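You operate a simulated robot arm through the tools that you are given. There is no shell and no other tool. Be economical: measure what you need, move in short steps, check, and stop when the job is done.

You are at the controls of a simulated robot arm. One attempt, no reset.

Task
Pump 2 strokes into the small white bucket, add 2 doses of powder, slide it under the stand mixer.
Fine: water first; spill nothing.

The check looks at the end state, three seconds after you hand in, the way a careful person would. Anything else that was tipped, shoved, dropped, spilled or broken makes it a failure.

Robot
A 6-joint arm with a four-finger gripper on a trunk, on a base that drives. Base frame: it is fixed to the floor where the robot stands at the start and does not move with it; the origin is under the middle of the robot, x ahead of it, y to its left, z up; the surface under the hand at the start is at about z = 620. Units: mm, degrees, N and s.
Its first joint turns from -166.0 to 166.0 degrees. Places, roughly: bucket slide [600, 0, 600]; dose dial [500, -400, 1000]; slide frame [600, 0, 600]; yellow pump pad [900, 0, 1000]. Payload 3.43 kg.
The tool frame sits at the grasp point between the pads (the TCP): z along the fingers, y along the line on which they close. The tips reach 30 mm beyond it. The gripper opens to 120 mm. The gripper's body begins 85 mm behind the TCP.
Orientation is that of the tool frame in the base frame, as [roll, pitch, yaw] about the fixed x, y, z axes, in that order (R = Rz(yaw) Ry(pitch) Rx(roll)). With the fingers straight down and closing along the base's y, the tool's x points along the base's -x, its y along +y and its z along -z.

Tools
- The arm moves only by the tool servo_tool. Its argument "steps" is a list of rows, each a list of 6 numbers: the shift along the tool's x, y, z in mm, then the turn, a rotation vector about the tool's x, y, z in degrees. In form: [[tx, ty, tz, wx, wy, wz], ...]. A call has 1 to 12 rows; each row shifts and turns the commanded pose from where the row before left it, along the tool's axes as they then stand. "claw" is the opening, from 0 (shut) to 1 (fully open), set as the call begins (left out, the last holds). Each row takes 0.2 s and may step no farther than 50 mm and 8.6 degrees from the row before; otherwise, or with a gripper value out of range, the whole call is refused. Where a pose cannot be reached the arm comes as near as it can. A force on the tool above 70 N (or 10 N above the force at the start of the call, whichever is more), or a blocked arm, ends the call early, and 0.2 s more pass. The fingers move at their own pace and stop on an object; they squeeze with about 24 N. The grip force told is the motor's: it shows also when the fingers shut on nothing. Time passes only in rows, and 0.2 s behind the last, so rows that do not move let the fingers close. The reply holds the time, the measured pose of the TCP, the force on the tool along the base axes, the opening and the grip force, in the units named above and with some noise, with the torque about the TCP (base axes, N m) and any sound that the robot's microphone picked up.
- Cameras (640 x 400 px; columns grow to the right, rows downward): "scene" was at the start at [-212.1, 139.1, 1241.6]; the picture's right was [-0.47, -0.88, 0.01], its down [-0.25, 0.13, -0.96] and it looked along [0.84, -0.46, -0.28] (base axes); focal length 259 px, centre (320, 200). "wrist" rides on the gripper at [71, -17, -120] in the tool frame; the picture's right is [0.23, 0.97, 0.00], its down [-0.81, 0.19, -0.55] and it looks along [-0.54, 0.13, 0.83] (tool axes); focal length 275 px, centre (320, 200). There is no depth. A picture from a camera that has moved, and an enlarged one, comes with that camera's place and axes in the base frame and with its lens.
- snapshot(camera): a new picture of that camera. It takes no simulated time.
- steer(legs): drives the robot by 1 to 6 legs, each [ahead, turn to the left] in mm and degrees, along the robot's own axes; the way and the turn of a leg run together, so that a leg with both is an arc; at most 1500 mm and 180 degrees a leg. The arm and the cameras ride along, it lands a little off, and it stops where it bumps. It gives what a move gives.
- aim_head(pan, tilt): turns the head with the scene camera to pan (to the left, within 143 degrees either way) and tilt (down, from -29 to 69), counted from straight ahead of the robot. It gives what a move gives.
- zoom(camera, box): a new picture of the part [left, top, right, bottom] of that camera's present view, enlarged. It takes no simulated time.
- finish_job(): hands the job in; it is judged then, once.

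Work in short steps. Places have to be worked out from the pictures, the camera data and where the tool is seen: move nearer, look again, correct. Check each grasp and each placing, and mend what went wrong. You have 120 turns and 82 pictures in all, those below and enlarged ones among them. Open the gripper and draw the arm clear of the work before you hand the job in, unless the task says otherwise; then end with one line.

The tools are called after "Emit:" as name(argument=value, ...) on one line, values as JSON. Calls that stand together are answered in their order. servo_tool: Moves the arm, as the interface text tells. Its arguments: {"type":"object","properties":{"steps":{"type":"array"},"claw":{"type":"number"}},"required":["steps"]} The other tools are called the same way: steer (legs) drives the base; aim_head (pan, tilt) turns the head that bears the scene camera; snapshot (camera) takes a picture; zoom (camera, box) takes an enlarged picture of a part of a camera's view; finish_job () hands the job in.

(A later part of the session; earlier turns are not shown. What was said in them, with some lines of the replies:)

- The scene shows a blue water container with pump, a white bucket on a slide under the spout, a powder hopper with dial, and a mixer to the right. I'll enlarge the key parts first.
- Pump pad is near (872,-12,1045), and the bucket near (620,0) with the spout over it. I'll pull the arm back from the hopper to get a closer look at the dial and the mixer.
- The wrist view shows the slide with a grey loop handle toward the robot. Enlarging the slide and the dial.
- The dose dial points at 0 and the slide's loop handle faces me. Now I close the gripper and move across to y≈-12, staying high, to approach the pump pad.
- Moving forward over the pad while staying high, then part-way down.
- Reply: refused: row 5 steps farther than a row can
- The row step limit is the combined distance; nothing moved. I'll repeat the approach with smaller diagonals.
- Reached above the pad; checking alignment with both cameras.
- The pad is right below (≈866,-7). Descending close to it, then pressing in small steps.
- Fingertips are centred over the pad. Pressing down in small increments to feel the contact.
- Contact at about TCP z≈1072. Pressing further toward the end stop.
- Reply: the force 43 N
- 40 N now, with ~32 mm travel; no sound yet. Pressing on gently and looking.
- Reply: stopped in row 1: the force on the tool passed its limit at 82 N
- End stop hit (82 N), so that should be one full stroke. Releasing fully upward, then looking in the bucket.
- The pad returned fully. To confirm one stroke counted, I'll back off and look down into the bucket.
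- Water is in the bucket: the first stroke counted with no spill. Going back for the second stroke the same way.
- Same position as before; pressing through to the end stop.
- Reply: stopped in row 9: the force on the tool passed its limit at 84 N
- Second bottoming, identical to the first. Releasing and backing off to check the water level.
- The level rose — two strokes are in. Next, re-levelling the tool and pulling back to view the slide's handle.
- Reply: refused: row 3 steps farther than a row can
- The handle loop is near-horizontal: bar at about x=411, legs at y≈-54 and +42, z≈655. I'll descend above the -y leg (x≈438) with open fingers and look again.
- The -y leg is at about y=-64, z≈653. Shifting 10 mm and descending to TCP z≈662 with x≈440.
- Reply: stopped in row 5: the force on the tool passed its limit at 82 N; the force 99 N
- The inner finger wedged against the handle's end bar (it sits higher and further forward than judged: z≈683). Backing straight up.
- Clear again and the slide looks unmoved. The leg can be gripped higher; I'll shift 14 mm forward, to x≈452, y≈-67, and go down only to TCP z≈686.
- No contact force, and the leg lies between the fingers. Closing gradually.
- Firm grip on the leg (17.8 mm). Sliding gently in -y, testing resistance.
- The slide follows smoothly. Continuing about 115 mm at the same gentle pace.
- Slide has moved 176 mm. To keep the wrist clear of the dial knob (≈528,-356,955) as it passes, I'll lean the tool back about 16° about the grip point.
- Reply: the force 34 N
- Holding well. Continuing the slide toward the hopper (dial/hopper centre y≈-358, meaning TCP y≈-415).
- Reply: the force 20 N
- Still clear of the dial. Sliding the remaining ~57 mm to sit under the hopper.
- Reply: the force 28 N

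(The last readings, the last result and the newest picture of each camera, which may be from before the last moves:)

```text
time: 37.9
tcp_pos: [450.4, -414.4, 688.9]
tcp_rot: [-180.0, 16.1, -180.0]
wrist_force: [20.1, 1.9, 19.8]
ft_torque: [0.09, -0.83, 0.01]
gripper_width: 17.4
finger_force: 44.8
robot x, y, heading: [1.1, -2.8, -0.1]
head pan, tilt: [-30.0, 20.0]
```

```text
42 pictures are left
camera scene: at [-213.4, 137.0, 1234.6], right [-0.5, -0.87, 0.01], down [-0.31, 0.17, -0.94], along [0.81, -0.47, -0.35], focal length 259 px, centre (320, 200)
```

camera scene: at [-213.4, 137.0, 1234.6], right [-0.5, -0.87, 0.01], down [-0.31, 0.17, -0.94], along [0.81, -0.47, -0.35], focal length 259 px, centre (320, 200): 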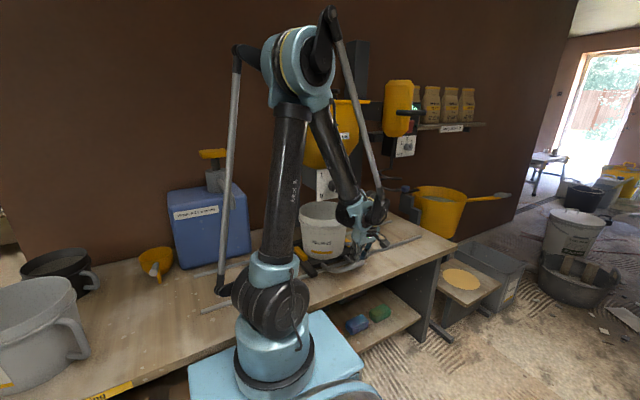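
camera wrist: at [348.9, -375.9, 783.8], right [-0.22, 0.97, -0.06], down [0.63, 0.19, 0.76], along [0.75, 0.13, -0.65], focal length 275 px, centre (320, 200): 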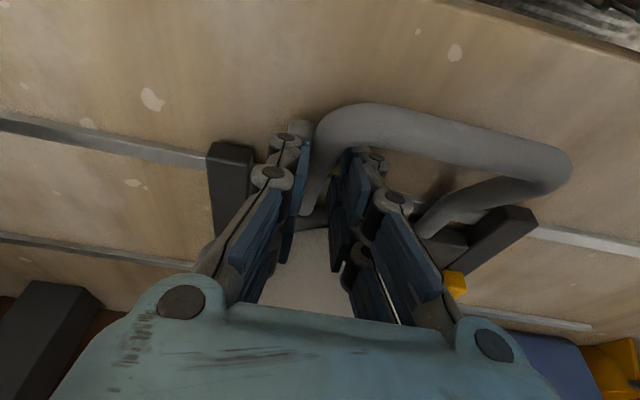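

Bucket appears under the hopper. Opening the fingers and rising straight up off the handle leg.

Emit:
servo_tool(steps=[[0, 0, 0, 0, 0, 0], [0, 0, 0, 0, 0, 0], [-5, 0, -19, 0, 0, 0], [-8, 0, -29, 0, 0, 0], [-11, 0, -38, 0, 0, 0], [0, 0, -40, 0, 0, 0]], claw=0.5)

Emit:
snapshot(camera="wrist")

```text
time: 39.3
tcp_pos: [438.3, -415.5, 816.9]
tcp_rot: [180.0, 16.1, -179.9]
wrist_force: [0.6, 0.4, -0.1]
ft_torque: [0.01, -0.01, 0.01]
gripper_width: 59.9
finger_force: 0.0
robot x, y, heading: [1.8, -4.7, -0.1]
head pan, tilt: [-30.0, 20.0]
```

```text
41 pictures are left
camera wrist: at [336.5, -432.8, 912.8], right [-0.22, 0.97, -0.06], down [0.63, 0.19, 0.76], along [0.75, 0.13, -0.65], focal length 275 px, centre (320, 200)
```

wrist: 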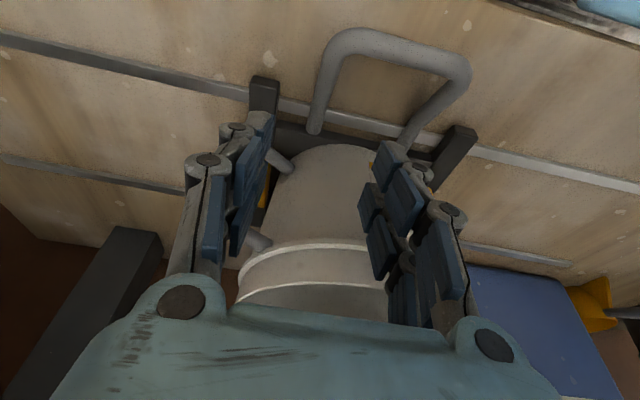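

Handle is free and the slide stayed. Rising toward the dial's height and shifting to y≈-358, then I'll tilt the tool toward horizontal.

Emit:
servo_tool(steps=[[-8, 0, -40, 0, 0, 0], [-9, 15, -42, 0, 0, 0], [-9, 20, -40, 0, 0, 0], [0, 22, -15, 0, 0, 0], [0, 0, 0, 0, -8, 0], [0, 0, 0, 0, -8, 0], [0, 0, 0, 0, -8, 0], [0, 0, 0, 0, -8, 0]])

Emit:
snapshot(camera="wrist")

Emit:
snapshot(camera="scene")

```text
time: 41.1
tcp_pos: [425.8, -358.6, 955.0]
tcp_rot: [180.0, 48.2, 179.9]
wrist_force: [0.4, 0.2, 0.4]
ft_torque: [0.0, -0.01, 0.01]
gripper_width: 60.2
finger_force: 0.1
robot x, y, heading: [-3.1, -2.0, 0.2]
head pan, tilt: [-30.0, 20.0]
```

```text
40 pictures are left
camera wrist: at [288.7, -375.7, 981.8], right [-0.15, 0.97, -0.17], down [0.13, 0.19, 0.97], along [0.98, 0.13, -0.15], focal length 275 px, centre (320, 200)
```

wrist: 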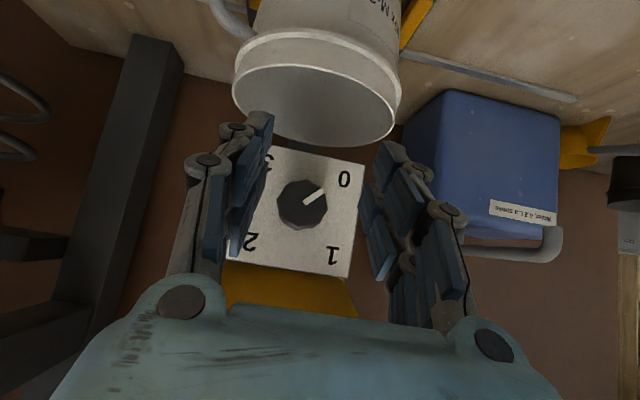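

```text
39 pictures are left
camera scene: at [-213.5, 136.8, 1234.6], right [-0.5, -0.87, 0.01], down [-0.31, 0.17, -0.94], along [0.81, -0.47, -0.35], focal length 259 px, centre (320, 200)
```

scene: 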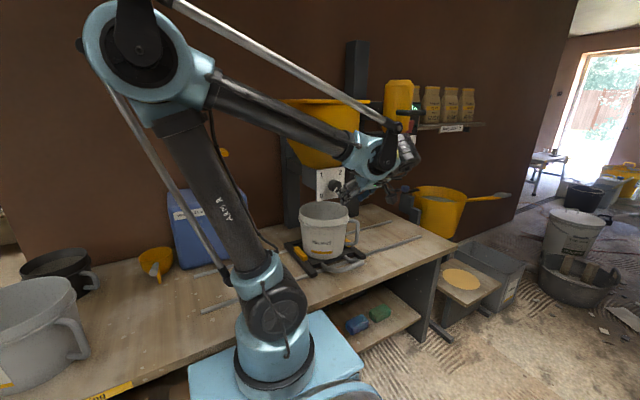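

The plate and knob are clearly visible: knob centre ≈(523,-359,952), pointer at 0; bucket rim centred at y≈-364, directly beneath. Tilting the tool fully horizontal, then turning the gripper -90° so that the later +180° turn is centred.

Emit:
servo_tool(steps=[[0, 0, 0, 0, -8.4, 0], [0, 0, 0, 0, -8.4, 0], [0, 0, 0, 0, -8.4, 0], [0, 0, 0, 0, -8.4, 0], [0, 0, 0, 0, -8.2, 0]], claw=0.6)

Emit:
snapshot(camera="wrist")

```text
time: 42.3
tcp_pos: [425.2, -357.2, 955.5]
tcp_rot: [-99.3, 90.0, -99.3]
wrist_force: [-0.3, 0.2, -0.5]
ft_torque: [0.02, 0.0, 0.0]
gripper_width: 72.0
finger_force: 0.0
robot x, y, heading: [1.4, -2.3, -0.1]
head pan, tilt: [-30.0, 20.0]
```

```text
38 pictures are left
camera wrist: at [305.6, -375.2, 883.1], right [0.0, 0.97, -0.23], down [-0.55, 0.19, 0.81], along [0.83, 0.13, 0.54], focal length 275 px, centre (320, 200)
```

wrist: 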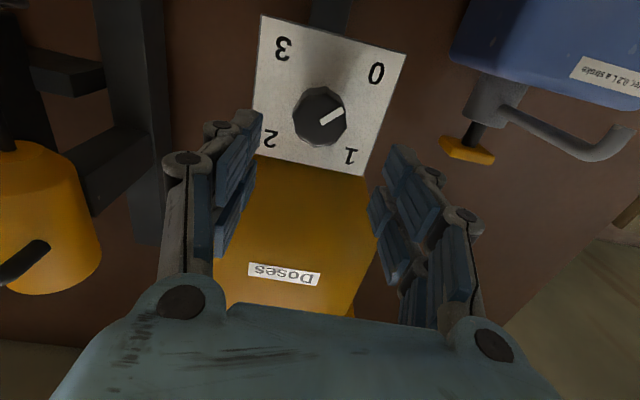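

Knob end at ≈(530,-359,950). Now the -90° pre-rotation while clear of the plate, with alignment to y=-359, z=950.

Emit:
servo_tool(steps=[[5, -2, 0, 0, 0, -8.2], [0, 0, 0, 0, 0, -8.2], [0, 0, 0, 0, 0, -8.2], [0, 0, 0, 0, 0, -8.2], [0, 0, 0, 0, 0, -8.2], [0, 0, 0, 0, 0, -8.2], [0, 0, 0, 0, 0, -8.2], [0, 0, 0, 0, 0, -8.2], [0, 0, 0, 0, 0, -8.2], [0, 0, 0, 0, 0, -8.2], [0, 0, 0, 0, 0, -8]])

Emit:
snapshot(camera="wrist")

```text
time: 44.7
tcp_pos: [424.4, -360.8, 949.8]
tcp_rot: [-89.5, 7.3, -89.8]
wrist_force: [1.0, -0.5, -0.2]
ft_torque: [0.02, 0.02, -0.01]
gripper_width: 72.1
finger_force: 0.0
out of reach, approached as far as the arm can: row 11
robot x, y, heading: [-0.4, -7.2, -0.2]
head pan, tilt: [-30.0, 20.0]
```

```text
37 pictures are left
camera wrist: at [304.2, -433.5, 956.1], right [0.01, -0.1, -0.99], down [-0.55, 0.83, -0.09], along [0.83, 0.55, -0.05], focal length 275 px, centre (320, 200)
```

wrist: 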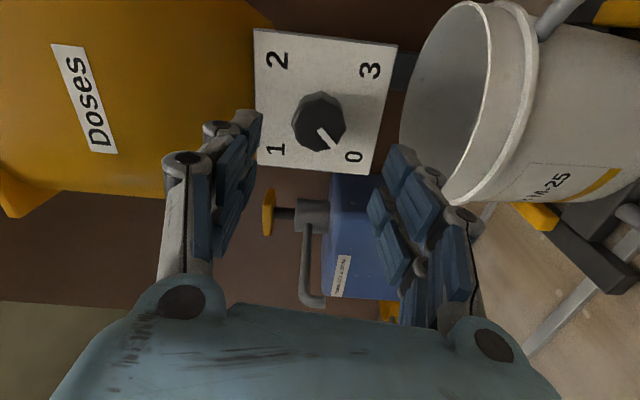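

Joint limit stops me near -83°. I'll instead grip at -45° (aligned with the octagonal flats) and later turn to +135°. Rotating back and checking the angle.

Emit:
servo_tool(steps=[[0, 0, 0, 0, 0, 8.2], [0, 0, 0, 0, 0, 8.2], [0, 0, 0, 0, 0, 8.2], [0, 0, 0, 0, 0, 8.2], [0, 0, 0, 0, 0, 5]])

Emit:
snapshot(camera="wrist")

```text
time: 45.9
tcp_pos: [425.6, -360.4, 948.9]
tcp_rot: [-89.3, 45.2, -89.5]
wrist_force: [-0.3, 0.0, -0.8]
ft_torque: [0.0, 0.0, -0.03]
gripper_width: 71.7
finger_force: 0.0
robot x, y, heading: [-2.6, -6.4, -0.1]
head pan, tilt: [-30.0, 20.0]
```

```text
36 pictures are left
camera wrist: at [305.3, -422.8, 909.5], right [0.01, 0.53, -0.85], down [-0.56, 0.71, 0.44], along [0.83, 0.47, 0.3], focal length 275 px, centre (320, 200)
```

wrist: 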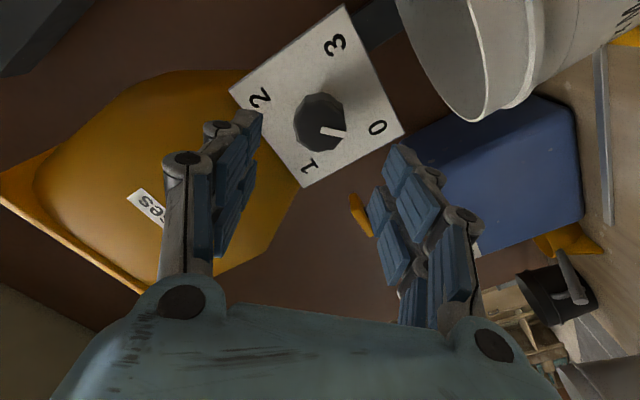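

Angle is -45° and the knob is in line with the tool axis. Advancing along the tool toward the knob.

Emit:
servo_tool(steps=[[0, 0, 30, 0, 0, 0], [0, 0, 30, 0, 0, 0], [0, 0, 15, 0, 0, 0], [0, 0, 8, 0, 0, 0]])

Emit:
snapshot(camera="wrist")

```text
time: 46.9
tcp_pos: [508.5, -361.1, 951.3]
tcp_rot: [-89.3, 45.1, -89.5]
wrist_force: [-0.1, -0.8, 0.1]
ft_torque: [0.0, -0.03, -0.01]
gripper_width: 72.2
finger_force: 0.1
robot x, y, heading: [2.6, -2.9, -0.1]
head pan, tilt: [-30.0, 20.0]
```

```text
35 pictures are left
camera wrist: at [387.9, -423.2, 910.5], right [0.01, 0.53, -0.85], down [-0.56, 0.71, 0.44], along [0.83, 0.47, 0.3], focal length 275 px, centre (320, 200)
```

wrist: 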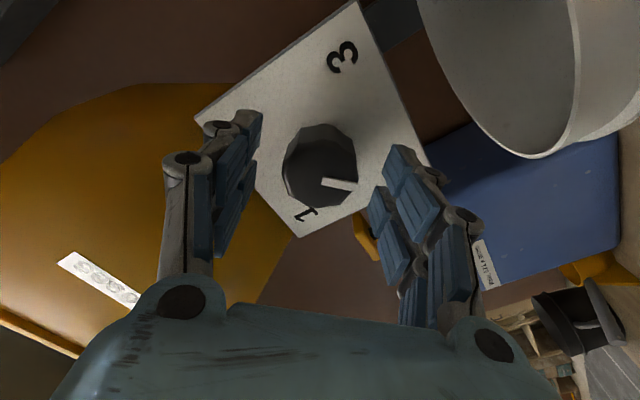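

Centred. Advancing the last ~12 mm so the pads overlap the knob without touching the plate.

Emit:
servo_tool(steps=[[1, 1, 5, 0, 0, 0], [0, 0, 4, 0, 0, 0], [0, 0, 3, 0, 0, 0]])

Emit:
snapshot(camera="wrist")

Emit:
zoom(camera="scene", box=[290, 130, 390, 220])

```text
time: 47.7
tcp_pos: [520.7, -360.1, 949.0]
tcp_rot: [-89.3, 45.3, -89.4]
wrist_force: [-0.5, 0.2, -0.9]
ft_torque: [0.0, 0.01, -0.01]
gripper_width: 72.0
finger_force: 0.1
robot x, y, heading: [1.7, -3.7, -0.2]
head pan, tilt: [-30.0, 20.0]
```

```text
34 pictures are left
camera wrist: at [400.7, -423.5, 909.0], right [0.01, 0.53, -0.85], down [-0.56, 0.71, 0.44], along [0.83, 0.47, 0.3], focal length 275 px, centre (320, 200)
```

wrist: 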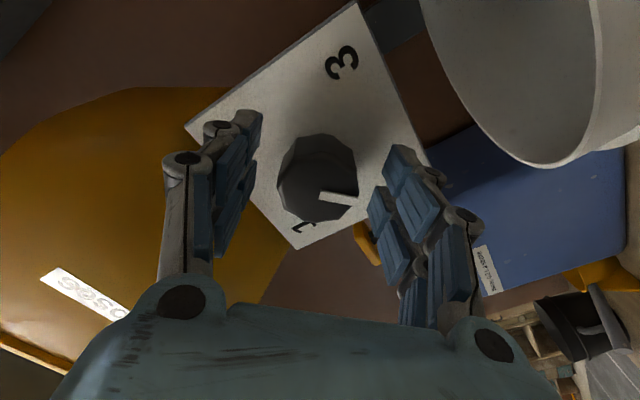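

```text
4.44 times, centred on (340, 175) of scene
camera zoom: at [-213.6, 136.7, 1234.6], right [-0.5, -0.87, 0.01], down [-0.31, 0.17, -0.94], along [0.81, -0.47, -0.35], focal length 1151 px, centre (231, 311)
```

zoom: 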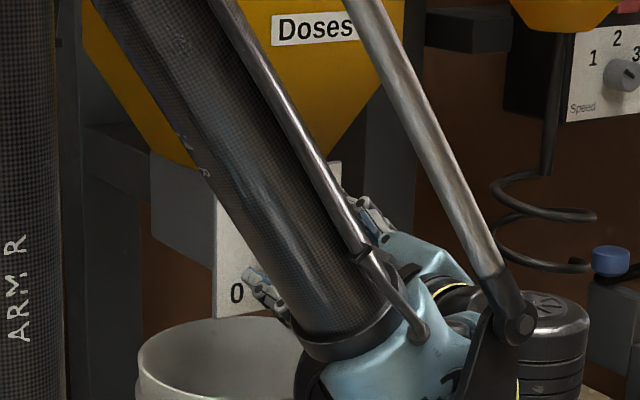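

Pads flank the knob. Closing on it.

Emit:
servo_tool(steps=[[0, 0, 0, 0, 0, 0], [0, 0, 0, 0, 0, 0], [0, 0, 0, 0, 0, 0]], claw=0)

Emit:
snapshot(camera="wrist")

```text
time: 48.5
tcp_pos: [520.7, -360.1, 949.3]
tcp_rot: [-89.3, 45.2, -89.4]
wrist_force: [-5.4, 3.4, -4.2]
ft_torque: [-0.04, 0.11, 0.1]
gripper_width: 41.9
finger_force: 44.8
robot x, y, heading: [1.3, -4.9, -0.0]
head pan, tilt: [-30.0, 20.0]
```

```text
32 pictures are left
camera wrist: at [400.7, -423.3, 909.0], right [0.01, 0.53, -0.85], down [-0.56, 0.71, 0.44], along [0.83, 0.47, 0.3], focal length 275 px, centre (320, 200)
```

wrist: 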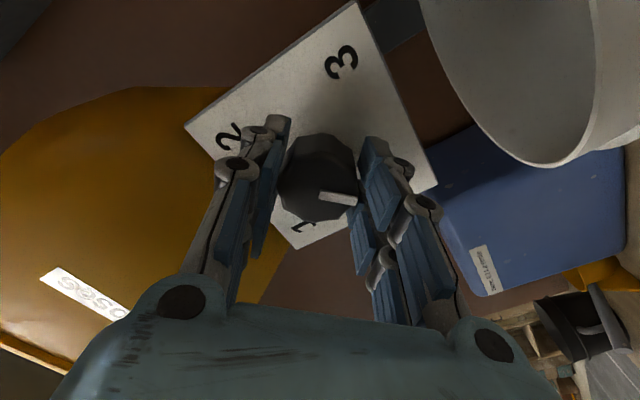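

Solid grip (41.9 mm). Turning clockwise, +102° first, continuing straight on to 180°.

Emit:
servo_tool(steps=[[0, 0, 0, 0, 0, 8.5], [0, 0, 0, 0, 0, 8.5], [0, 0, 0, 0, 0, 8.5], [0, 0, 0, 0, 0, 8.5], [0, 0, 0, 0, 0, 8.5], [0, 0, 0, 0, 0, 8.5], [0, 0, 0, 0, 0, 8.5], [0, 0, 0, 0, 0, 8.5], [0, 0, 0, 0, 0, 8.5], [0, 0, 0, 0, 0, 8.5], [0, 0, 0, 0, 0, 8.5], [0, 0, 0, 0, 0, 8.5]])

Emit:
snapshot(camera="wrist")

```text
time: 51.1
tcp_pos: [521.3, -359.5, 950.7]
tcp_rot: [89.1, 32.8, 89.7]
wrist_force: [7.2, 44.3, 52.0]
ft_torque: [-0.12, -1.43, 0.75]
gripper_width: 41.7
finger_force: 45.4
robot x, y, heading: [2.0, -5.8, -0.1]
head pan, tilt: [-30.0, 20.0]
```

```text
31 pictures are left
camera wrist: at [401.2, -307.7, 895.8], right [-0.01, 0.72, 0.69], down [-0.56, -0.58, 0.59], along [0.83, -0.38, 0.41], focal length 275 px, centre (320, 200)
```

wrist: 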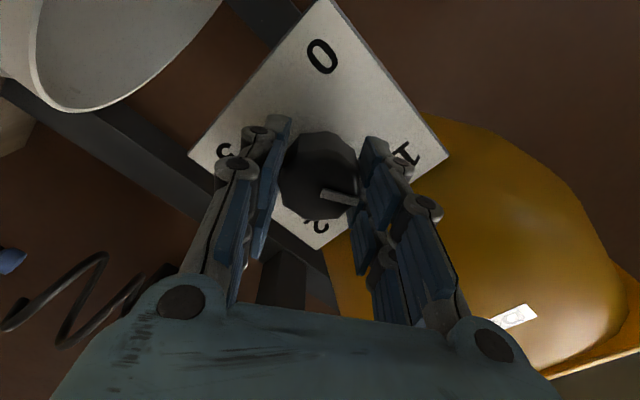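

The knob turns with the gripper (pointer heading from 1 to 2). Lateral force says I'm slightly off-centre, so I add ~3 mm in tool y and finish the remaining 78°.

Emit:
servo_tool(steps=[[0, 2, 0, 0, 0, 7], [0, 1, 0, 0, 0, 8.2], [0, 0, 0, 0, 0, 8.2], [0, 0, 0, 0, 0, 8.2], [0, 0, 0, 0, 0, 8.2], [0, 0, 0, 0, 0, 8.2], [0, 0, 0, 0, 0, 8.2], [0, 0, 0, 0, 0, 8.2], [0, 0, 0, 0, 0, 8.2], [0, 0, 0, 0, 0, 5.4]])

Emit:
snapshot(camera="wrist")

```text
time: 53.3
tcp_pos: [521.3, -358.2, 953.3]
tcp_rot: [89.2, -45.3, 90.5]
wrist_force: [14.0, 25.5, 20.5]
ft_torque: [-0.03, -0.54, 0.23]
gripper_width: 41.5
finger_force: 45.7
robot x, y, heading: [0.3, -5.5, 0.1]
head pan, tilt: [-30.0, 20.0]
```

```text
30 pictures are left
camera wrist: at [400.2, -296.5, 989.9], right [-0.01, -0.53, 0.85], down [-0.55, -0.71, -0.45], along [0.84, -0.47, -0.29], focal length 275 px, centre (320, 200)
```

wrist: 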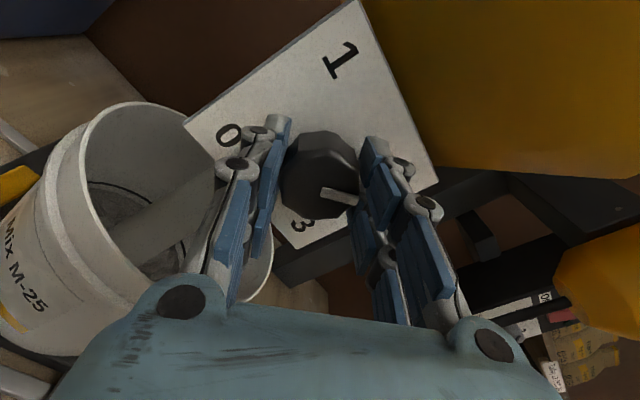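

The pointer is at 2 and powder is falling into the bucket. Holding still to let it finish.

Emit:
servo_tool(steps=[[0, 0, 0, 0, 0, 0], [0, 0, 0, 0, 0, 0], [0, 0, 0, 0, 0, 0]])

Emit:
zoom(camera="wrist", box=[0, 60, 300, 360])

```text
time: 54.1
tcp_pos: [520.4, -357.8, 952.7]
tcp_rot: [89.3, -45.2, 90.6]
wrist_force: [17.9, 24.2, 20.4]
ft_torque: [-0.04, -0.53, 0.88]
gripper_width: 41.5
finger_force: 44.9
robot x, y, heading: [0.7, -6.9, 0.0]
head pan, tilt: [-30.0, 20.0]
```

```text
1.33 times, centred on (150, 210) of wrist
camera zoom: at [400.2, -296.4, 989.7], right [-0.01, -0.53, 0.85], down [-0.55, -0.71, -0.44], along [0.84, -0.47, -0.28], focal length 367 px, centre (547, 187)
```

zoom: 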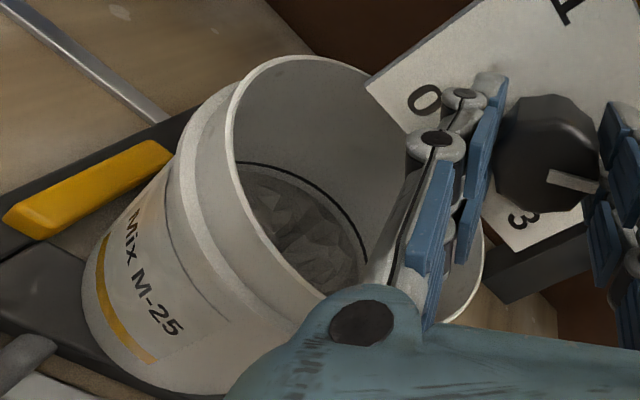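

The stream has stopped with powder heaped in the bucket. Releasing the knob and backing off to verify the pointer.

Emit:
servo_tool(steps=[[0, 0, 0, 0, 0, 0], [0, 0, 0, 0, 0, 0], [0, 0, -15, 0, 0, 0], [0, 0, -30, 0, 0, 0], [0, 0, -40, 0, 0, 0]], claw=0.6)

Emit:
snapshot(camera="wrist")

```text
time: 55.3
tcp_pos: [436.0, -360.2, 950.1]
tcp_rot: [89.3, -45.2, 90.5]
wrist_force: [-0.4, -0.8, 0.2]
ft_torque: [-0.03, -0.01, -0.01]
gripper_width: 72.0
finger_force: 0.1
robot x, y, heading: [-2.6, -4.6, -0.1]
head pan, tilt: [-30.0, 20.0]
```

```text
28 pictures are left
camera wrist: at [314.5, -298.3, 988.6], right [-0.01, -0.53, 0.85], down [-0.55, -0.71, -0.45], along [0.84, -0.47, -0.29], focal length 275 px, centre (320, 200)
```

wrist: 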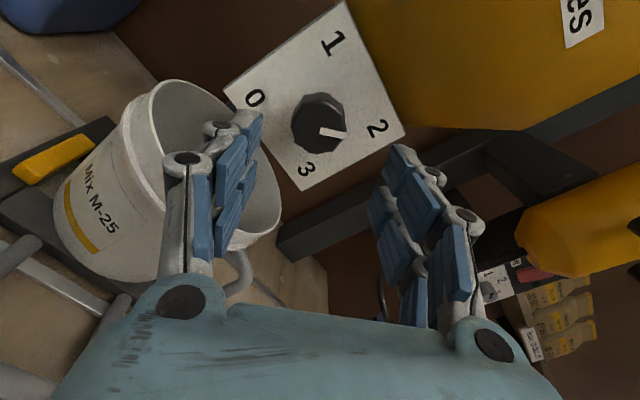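

The dial sits exactly at 2. Unwinding the wrist (-135°) back to the level orientation.

Emit:
servo_tool(steps=[[0, 0, 0, 0, 0, -8.5], [0, 0, 0, 0, 0, -8.5], [0, 0, 0, 0, 0, -8.5], [0, 0, 0, 0, 0, -8.5], [0, 0, 0, 0, 0, -8.5], [0, 0, 0, 0, 0, -8.5], [0, 0, 0, 0, 0, -8.5], [0, 0, 0, 0, 0, -8.5], [0, 0, 0, 0, 0, -8.5], [0, 0, 0, 0, 0, -8.5], [0, 0, 0, 0, 0, -8.5], [0, 0, 0, 0, 0, -8.5]])

Emit:
servo_tool(steps=[[0, 0, 0, 0, 0, -8.5], [0, 0, 0, 0, 0, -8.5], [0, 0, 0, 0, 0, -8.5], [0, 0, 0, 0, 0, -7.5], [0, 0, 0, 0, 8.2, 0], [0, 0, 0, 0, 8.2, 0], [0, 0, 0, 0, 8.2, 0], [0, 0, 0, 0, 8.2, 0], [0, 0, 0, 0, 8.2, 0], [0, 0, 0, 0, 8.2, 0], [0, 0, 0, 0, 8.2, 0], [0, 0, 0, 0, 8.2, 0]])

Emit:
snapshot(camera="wrist")

```text
time: 57.9
tcp_pos: [437.5, -357.9, 951.1]
tcp_rot: [89.1, 56.9, 89.3]
wrist_force: [0.1, -0.5, -0.8]
ft_torque: [0.03, -0.01, -0.02]
gripper_width: 71.9
finger_force: 0.0
robot x, y, heading: [0.3, -4.7, 0.1]
head pan, tilt: [-30.0, 20.0]
```

```text
time: 60.5
tcp_pos: [435.1, -358.6, 951.3]
tcp_rot: [179.8, 24.8, -180.0]
wrist_force: [-1.2, 0.7, -0.1]
ft_torque: [0.0, 0.0, 0.0]
gripper_width: 72.1
finger_force: 0.2
robot x, y, heading: [-0.5, -4.6, 0.0]
head pan, tilt: [-30.0, 20.0]
```

```text
27 pictures are left
camera wrist: at [320.4, -376.1, 1030.4], right [-0.21, 0.97, -0.09], down [0.5, 0.19, 0.84], along [0.84, 0.13, -0.53], focal length 275 px, centre (320, 200)
```

wrist: 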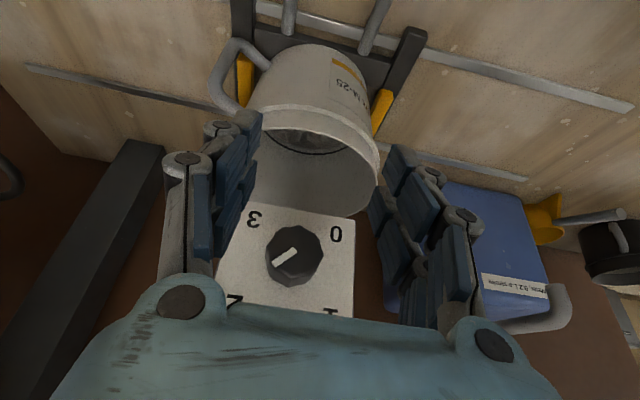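

No spill and the bucket and slide sit as before. Setting tilt to 16° and descending to above the handle's -y leg.

Emit:
servo_tool(steps=[[0, 0, 0, 0, 8.6, 0], [12.3, -19, 43, 0, 0, 0], [12.3, -19, 43, 0, 0, 0], [12.3, -19, 43, 0, 0, 0]])

Emit:
snapshot(camera="wrist")

```text
time: 61.5
tcp_pos: [436.6, -414.3, 815.5]
tcp_rot: [179.8, 16.3, -180.0]
wrist_force: [-0.5, 1.1, 0.4]
ft_torque: [-0.05, 0.03, -0.01]
gripper_width: 72.0
finger_force: 0.0
robot x, y, heading: [1.5, -3.7, 0.1]
head pan, tilt: [-30.0, 20.0]
```

```text
26 pictures are left
camera wrist: at [334.1, -433.2, 909.8], right [-0.22, 0.97, -0.06], down [0.62, 0.19, 0.76], along [0.75, 0.13, -0.65], focal length 275 px, centre (320, 200)
```

wrist: 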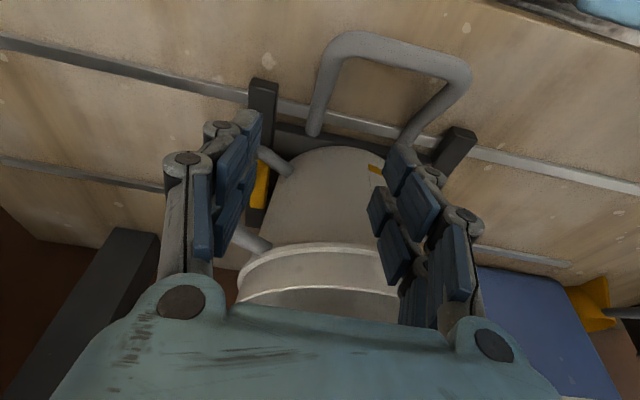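

Same view as before. Moving 14 mm forward, then straight down onto the leg.

Emit:
servo_tool(steps=[[-14, 0, 4, 0, 0, 0], [11, 0, 38.5, 0, 0, 0], [11, 0, 38.5, 0, 0, 0], [6.9, 0, 24, 0, 0, 0], [4, 0, 13, 0, 0, 0], [2, 0, 6.7, 0, 0, 0]], claw=0.5)

Emit:
snapshot(camera="wrist")

```text
time: 62.9
tcp_pos: [450.7, -414.8, 690.5]
tcp_rot: [179.9, 16.3, 179.9]
wrist_force: [0.6, -0.2, -0.5]
ft_torque: [-0.01, 0.01, 0.0]
gripper_width: 60.0
finger_force: 0.1
robot x, y, heading: [-3.5, -4.8, 0.1]
head pan, tilt: [-30.0, 20.0]
```

```text
25 pictures are left
camera wrist: at [348.1, -432.6, 786.1], right [-0.22, 0.97, -0.06], down [0.62, 0.19, 0.76], along [0.75, 0.13, -0.65], focal length 275 px, centre (320, 200)
```

wrist: 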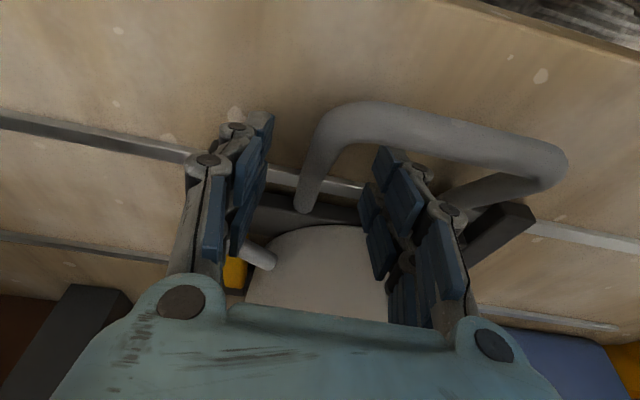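

The leg is between the fingers without contact. Closing.

Emit:
servo_tool(steps=[[0, 0, 0, 0, 0, 0]], claw=0.22)

Emit:
servo_tool(steps=[[0, 0, 0, 0, 0, 0], [0, 0, 0, 0, 0, 0]], claw=0)

Emit:
servo_tool(steps=[[0, -3, 0, 0, 0, 0], [0, -6, 0, 0, 0, 0], [0, -9, 0, 0, 0, 0], [0, -12, 0, 0, 0, 0], [0, -12, 0, 0, 0, 0], [0, -12, 0, 0, 0, 0], [0, -12, 0, 0, 0, 0], [0, -12, 0, 0, 0, 0], [0, -11, 0, 0, 0, 0], [0, -9, 0, 0, 0, 0], [0, -5, 0, 0, 0, 0], [0, -2, 0, 0, 0, 0]])

Emit:
snapshot(camera="scene")

```text
time: 63.3
tcp_pos: [451.3, -415.1, 691.0]
tcp_rot: [179.7, 16.3, 179.9]
wrist_force: [0.6, -0.7, -0.3]
ft_torque: [-0.04, 0.03, 0.02]
gripper_width: 26.2
finger_force: 0.0
robot x, y, heading: [-0.7, -6.3, -0.1]
head pan, tilt: [-30.0, 20.0]
```

```text
time: 63.9
tcp_pos: [449.6, -414.7, 691.1]
tcp_rot: [179.8, 16.3, 180.0]
wrist_force: [-0.5, 2.6, -6.2]
ft_torque: [0.07, -0.12, -0.03]
gripper_width: 17.5
finger_force: 44.8
robot x, y, heading: [-0.2, -2.3, -0.3]
head pan, tilt: [-30.0, 20.0]
```

```text
time: 66.5
tcp_pos: [451.1, -519.4, 690.9]
tcp_rot: [179.8, 16.3, 179.9]
wrist_force: [-5.4, -0.2, -8.7]
ft_torque: [0.0, -0.36, -0.07]
gripper_width: 17.5
finger_force: 44.5
robot x, y, heading: [3.6, -7.2, -0.1]
head pan, tilt: [-30.0, 20.0]
```

```text
24 pictures are left
camera scene: at [-213.5, 136.6, 1234.6], right [-0.5, -0.87, 0.01], down [-0.31, 0.17, -0.94], along [0.81, -0.47, -0.35], focal length 259 px, centre (320, 200)
```

scene: 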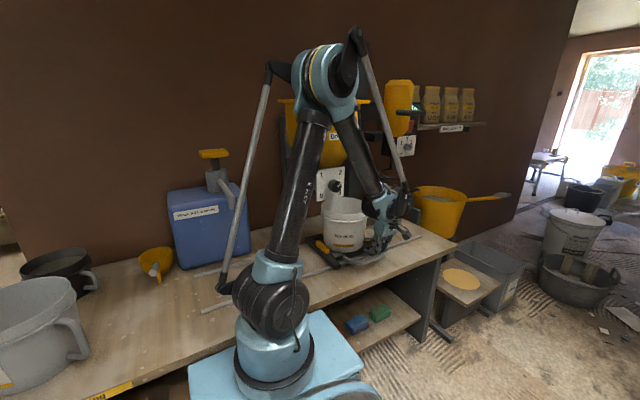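

Slide follows well. Continuing ~115 mm.

Emit:
servo_tool(steps=[[0, -4, 0, 0, 0, 0], [0, -8, 0, 0, 0, 0], [0, -11, 0, 0, 0, 0], [0, -12, 0, 0, 0, 0], [0, -12, 0, 0, 0, 0], [0, -12, 0, 0, 0, 0], [0, -12, 0, 0, 0, 0], [0, -12, 0, 0, 0, 0], [0, -12, 0, 0, 0, 0], [0, -10, 0, 0, 0, 0], [0, -7, 0, 0, 0, 0], [0, -3, 0, 0, 0, 0]])

Emit:
snapshot(camera="scene")

Emit:
snapshot(camera="wrist")

```text
time: 69.1
tcp_pos: [451.6, -634.3, 690.8]
tcp_rot: [179.8, 16.3, -180.0]
wrist_force: [-2.2, 0.8, 28.9]
ft_torque: [0.01, 0.26, -0.02]
gripper_width: 17.4
finger_force: 44.6
robot x, y, heading: [1.7, -0.5, 0.3]
head pan, tilt: [-30.0, 20.0]
```

```text
23 pictures are left
camera scene: at [-214.1, 137.4, 1234.4], right [-0.5, -0.87, 0.01], down [-0.31, 0.17, -0.94], along [0.81, -0.47, -0.35], focal length 259 px, centre (320, 200)
```

scene: 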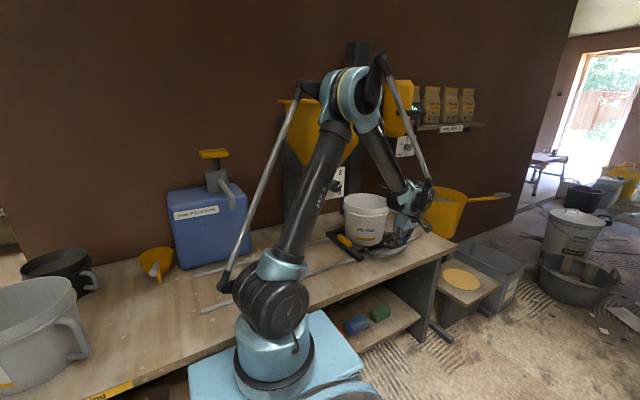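

```text
22 pictures are left
camera wrist: at [348.9, -651.2, 786.0], right [-0.22, 0.97, -0.06], down [0.62, 0.19, 0.76], along [0.75, 0.13, -0.65], focal length 275 px, centre (320, 200)
```

wrist: 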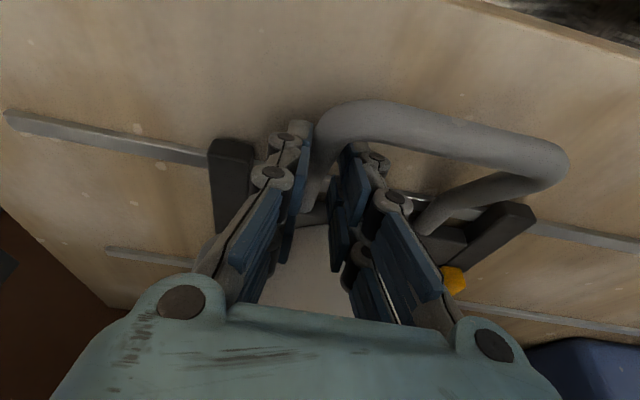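

About 120 mm to go to bring the bucket under the whisk (y≈-700). Moving ~95 mm and checking alignment.

Emit:
servo_tool(steps=[[0, -4, -1, 0, 0, 0], [0, -8, 0, 0, 0, 0], [0, -11, 0, 0, 0, 0], [0, -12, 0, 0, 0, 0], [0, -12, 0, 0, 0, 0], [0, -12, 0, 0, 0, 0], [0, -12, 0, 0, 0, 0], [0, -11, 0, 0, 0, 0], [0, -8, 0, 0, 0, 0], [0, -4, 0, 0, 0, 0], [0, -2, 0, 0, 0, 0]])

Emit:
zoom(camera="scene", box=[330, 70, 490, 270])

```text
time: 71.5
tcp_pos: [450.7, -730.8, 691.1]
tcp_rot: [179.9, 16.2, 180.0]
wrist_force: [-9.2, 0.5, -3.7]
ft_torque: [0.02, 0.83, -0.03]
gripper_width: 17.2
finger_force: 45.1
robot x, y, heading: [0.3, -3.4, 0.0]
head pan, tilt: [-30.0, 20.0]
```

```text
2.00 times, centred on (410, 170) of scene
camera zoom: at [-213.7, 136.6, 1234.6], right [-0.5, -0.87, 0.01], down [-0.31, 0.17, -0.94], along [0.81, -0.47, -0.35], focal length 518 px, centre (140, 260)
```

zoom: 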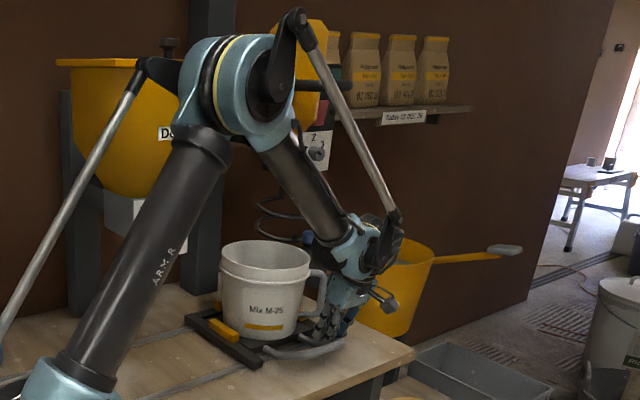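

Bucket is at y≈-677, the whisk at y≈-700. Moving 24 mm more, then I'll let go and inspect.

Emit:
servo_tool(steps=[[0, -3, 0, 0, 0, 0], [0, -6, 0, 0, 0, 0], [0, -7, 0, 0, 0, 0], [0, -5, 0, 0, 0, 0], [0, -3, 0, 0, 0, 0], [0, 0, 0, 0, 0, 0]])

Emit:
servo_tool(steps=[[0, 0, 0, 0, 0, 0], [0, 0, 0, 0, 0, 0], [-5, 0, -19, 0, 0, 0], [-8, 0, -29, 0, 0, 0], [-11, 0, -38, 0, 0, 0], [0, 0, -40, 0, 0, 0], [0, 0, -45, 0, 0, 0], [0, 0, -45, 0, 0, 0], [0, 0, -45, 0, 0, 0]], claw=0.5)

Emit:
snapshot(camera="wrist")

Emit:
snapshot(camera="scene")

```text
time: 72.9
tcp_pos: [451.7, -756.1, 690.2]
tcp_rot: [179.8, 16.3, 179.9]
wrist_force: [-7.3, -5.0, 2.3]
ft_torque: [-0.17, 0.14, -0.01]
gripper_width: 17.6
finger_force: 45.3
robot x, y, heading: [-1.8, -3.5, -0.1]
head pan, tilt: [-30.0, 20.0]
```

```text
time: 74.9
tcp_pos: [402.7, -755.9, 947.3]
tcp_rot: [179.7, 16.3, 179.9]
wrist_force: [0.2, -0.1, -0.8]
ft_torque: [0.03, 0.02, -0.01]
gripper_width: 60.0
finger_force: 0.1
robot x, y, heading: [0.0, -5.3, -0.1]
head pan, tilt: [-30.0, 20.0]
```

```text
20 pictures are left
camera wrist: at [300.3, -774.0, 1042.6], right [-0.22, 0.97, -0.06], down [0.62, 0.19, 0.76], along [0.75, 0.13, -0.65], focal length 275 px, centre (320, 200)
```

wrist: 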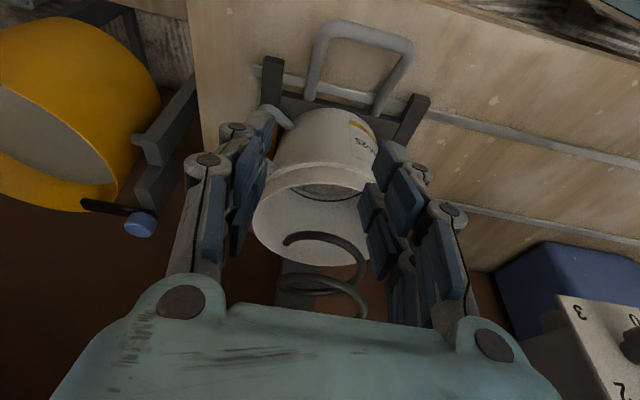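

```text
19 pictures are left
camera scene: at [-213.4, 136.6, 1234.7], right [-0.5, -0.87, 0.01], down [-0.31, 0.17, -0.94], along [0.81, -0.47, -0.35], focal length 259 px, centre (320, 200)
```

scene: 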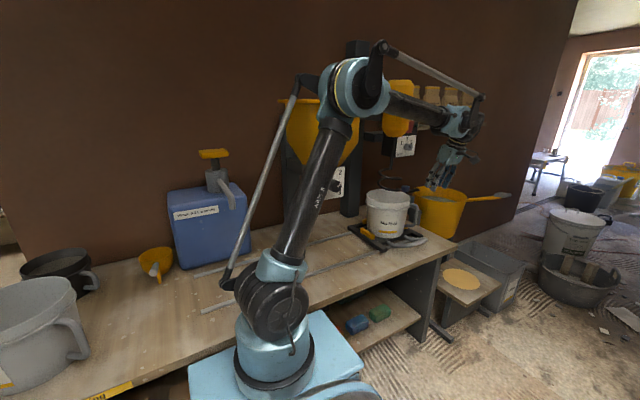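

Released; the bucket sits below the whisk. Enlarging to check the alignment.

Emit:
zoom(camera="wrist", box=[220, 90, 420, 320])

Emit:
zoom(camera="scene", box=[340, 70, 480, 260])

```text
1.74 times, centred on (320, 205) of wrist
camera zoom: at [300.3, -774.0, 1042.6], right [-0.22, 0.97, -0.06], down [0.62, 0.19, 0.76], along [0.75, 0.13, -0.65], focal length 479 px, centre (320, 191)
```

zoom: 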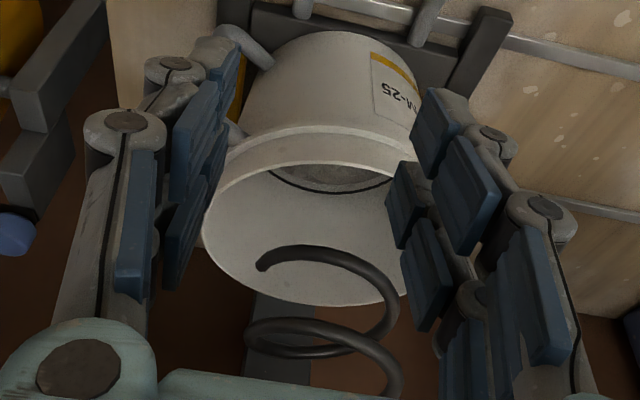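

```text
2.11 times, centred on (410, 165) of scene
camera zoom: at [-213.4, 136.6, 1234.7], right [-0.5, -0.87, 0.01], down [-0.31, 0.17, -0.94], along [0.81, -0.47, -0.35], focal length 545 px, centre (130, 274)
```

zoom: 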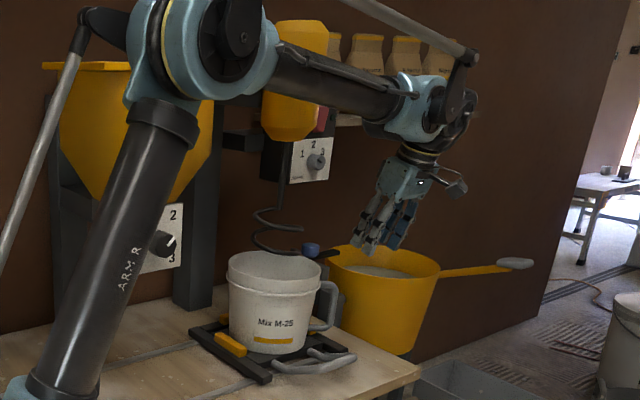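

Alignment looks within ~10 mm. Opening the fingers wide for an unobstructed view of rim and whisk.

Emit:
servo_tool(steps=[[0, 0, -30, 0, 0, 0], [0, 30, -30, 0, 0, 0], [0, 20, 0, 0, 0, 0]], claw=1)

Emit:
zoom(camera="wrist", box=[160, 60, 460, 300])

```text
time: 75.7
tcp_pos: [383.4, -705.4, 1004.7]
tcp_rot: [179.7, 16.3, 179.9]
wrist_force: [0.4, -0.2, -0.1]
ft_torque: [0.05, -0.02, 0.01]
gripper_width: 120.1
finger_force: 0.1
robot x, y, heading: [1.8, -3.9, 0.3]
head pan, tilt: [-30.0, 20.0]
```

```text
1.67 times, centred on (310, 180) of wrist
camera zoom: at [281.6, -723.4, 1100.6], right [-0.22, 0.97, -0.06], down [0.62, 0.19, 0.76], along [0.75, 0.13, -0.65], focal length 459 px, centre (337, 233)
```

zoom: 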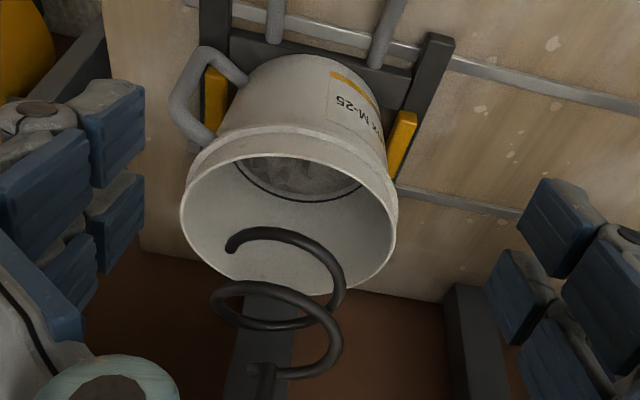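

Rim centre ≈(608,-713) and whisk axis ≈(610,-712): well aligned, nothing spilled. Drawing the arm clear and taking a last look.

Emit:
servo_tool(steps=[[0, 0, -45, 0, 0, 0], [0, 0, -45, 0, 0, 0], [0, 45, 0, 0, 0, 0], [0, 45, 0, 0, 0, 0], [0, 45, 0, 0, 0, 0], [0, 0, 0, 0, 0, 0]])

Emit:
snapshot(camera="scene")

Emit:
snapshot(camera="wrist")

```text
time: 77.1
tcp_pos: [361.2, -570.7, 1089.0]
tcp_rot: [179.8, 16.3, 179.9]
wrist_force: [-0.5, 0.1, -0.7]
ft_torque: [0.0, 0.0, -0.02]
gripper_width: 119.9
finger_force: 0.0
robot x, y, heading: [-1.5, -3.8, 0.0]
head pan, tilt: [-30.0, 20.0]
```

```text
15 pictures are left
camera scene: at [-213.6, 136.7, 1234.6], right [-0.5, -0.87, 0.01], down [-0.31, 0.17, -0.94], along [0.81, -0.47, -0.35], focal length 259 px, centre (320, 200)
```

scene: 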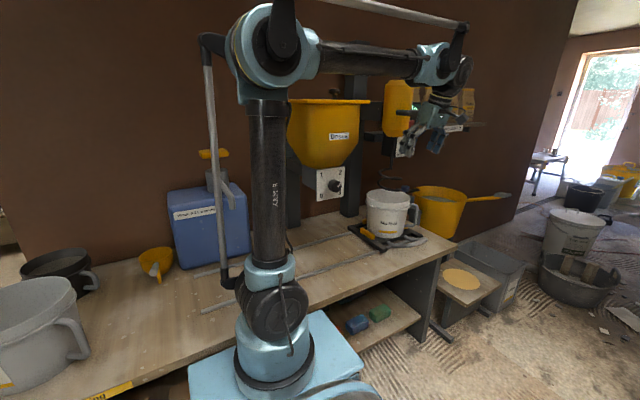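

```text
14 pictures are left
camera wrist: at [258.5, -588.3, 1185.8], right [-0.22, 0.97, -0.06], down [0.62, 0.19, 0.76], along [0.75, 0.13, -0.65], focal length 275 px, centre (320, 200)
```

wrist: 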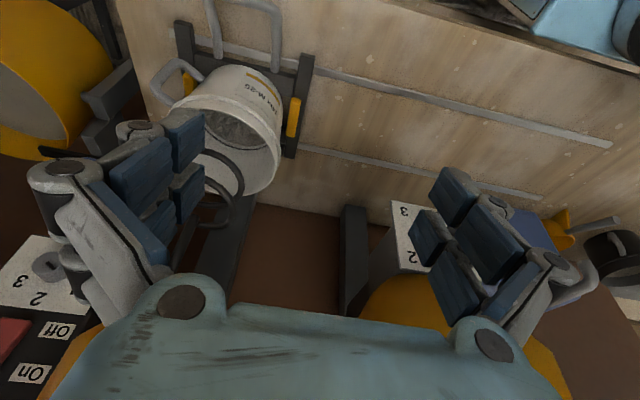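

The bench is clean, the bucket is upright under the mixer, and the gripper is open and clear. Handing in.

Emit:
finish_job()

```text
The job is handed in.
```

I pumped two strokes of water into the small white bucket, added two doses of powder by turning the dial from 0 to 2, and slid it under the stand mixer. Nothing spilled that I could see; the powder count rests on the dial setting, as I couldn't measure the amount.
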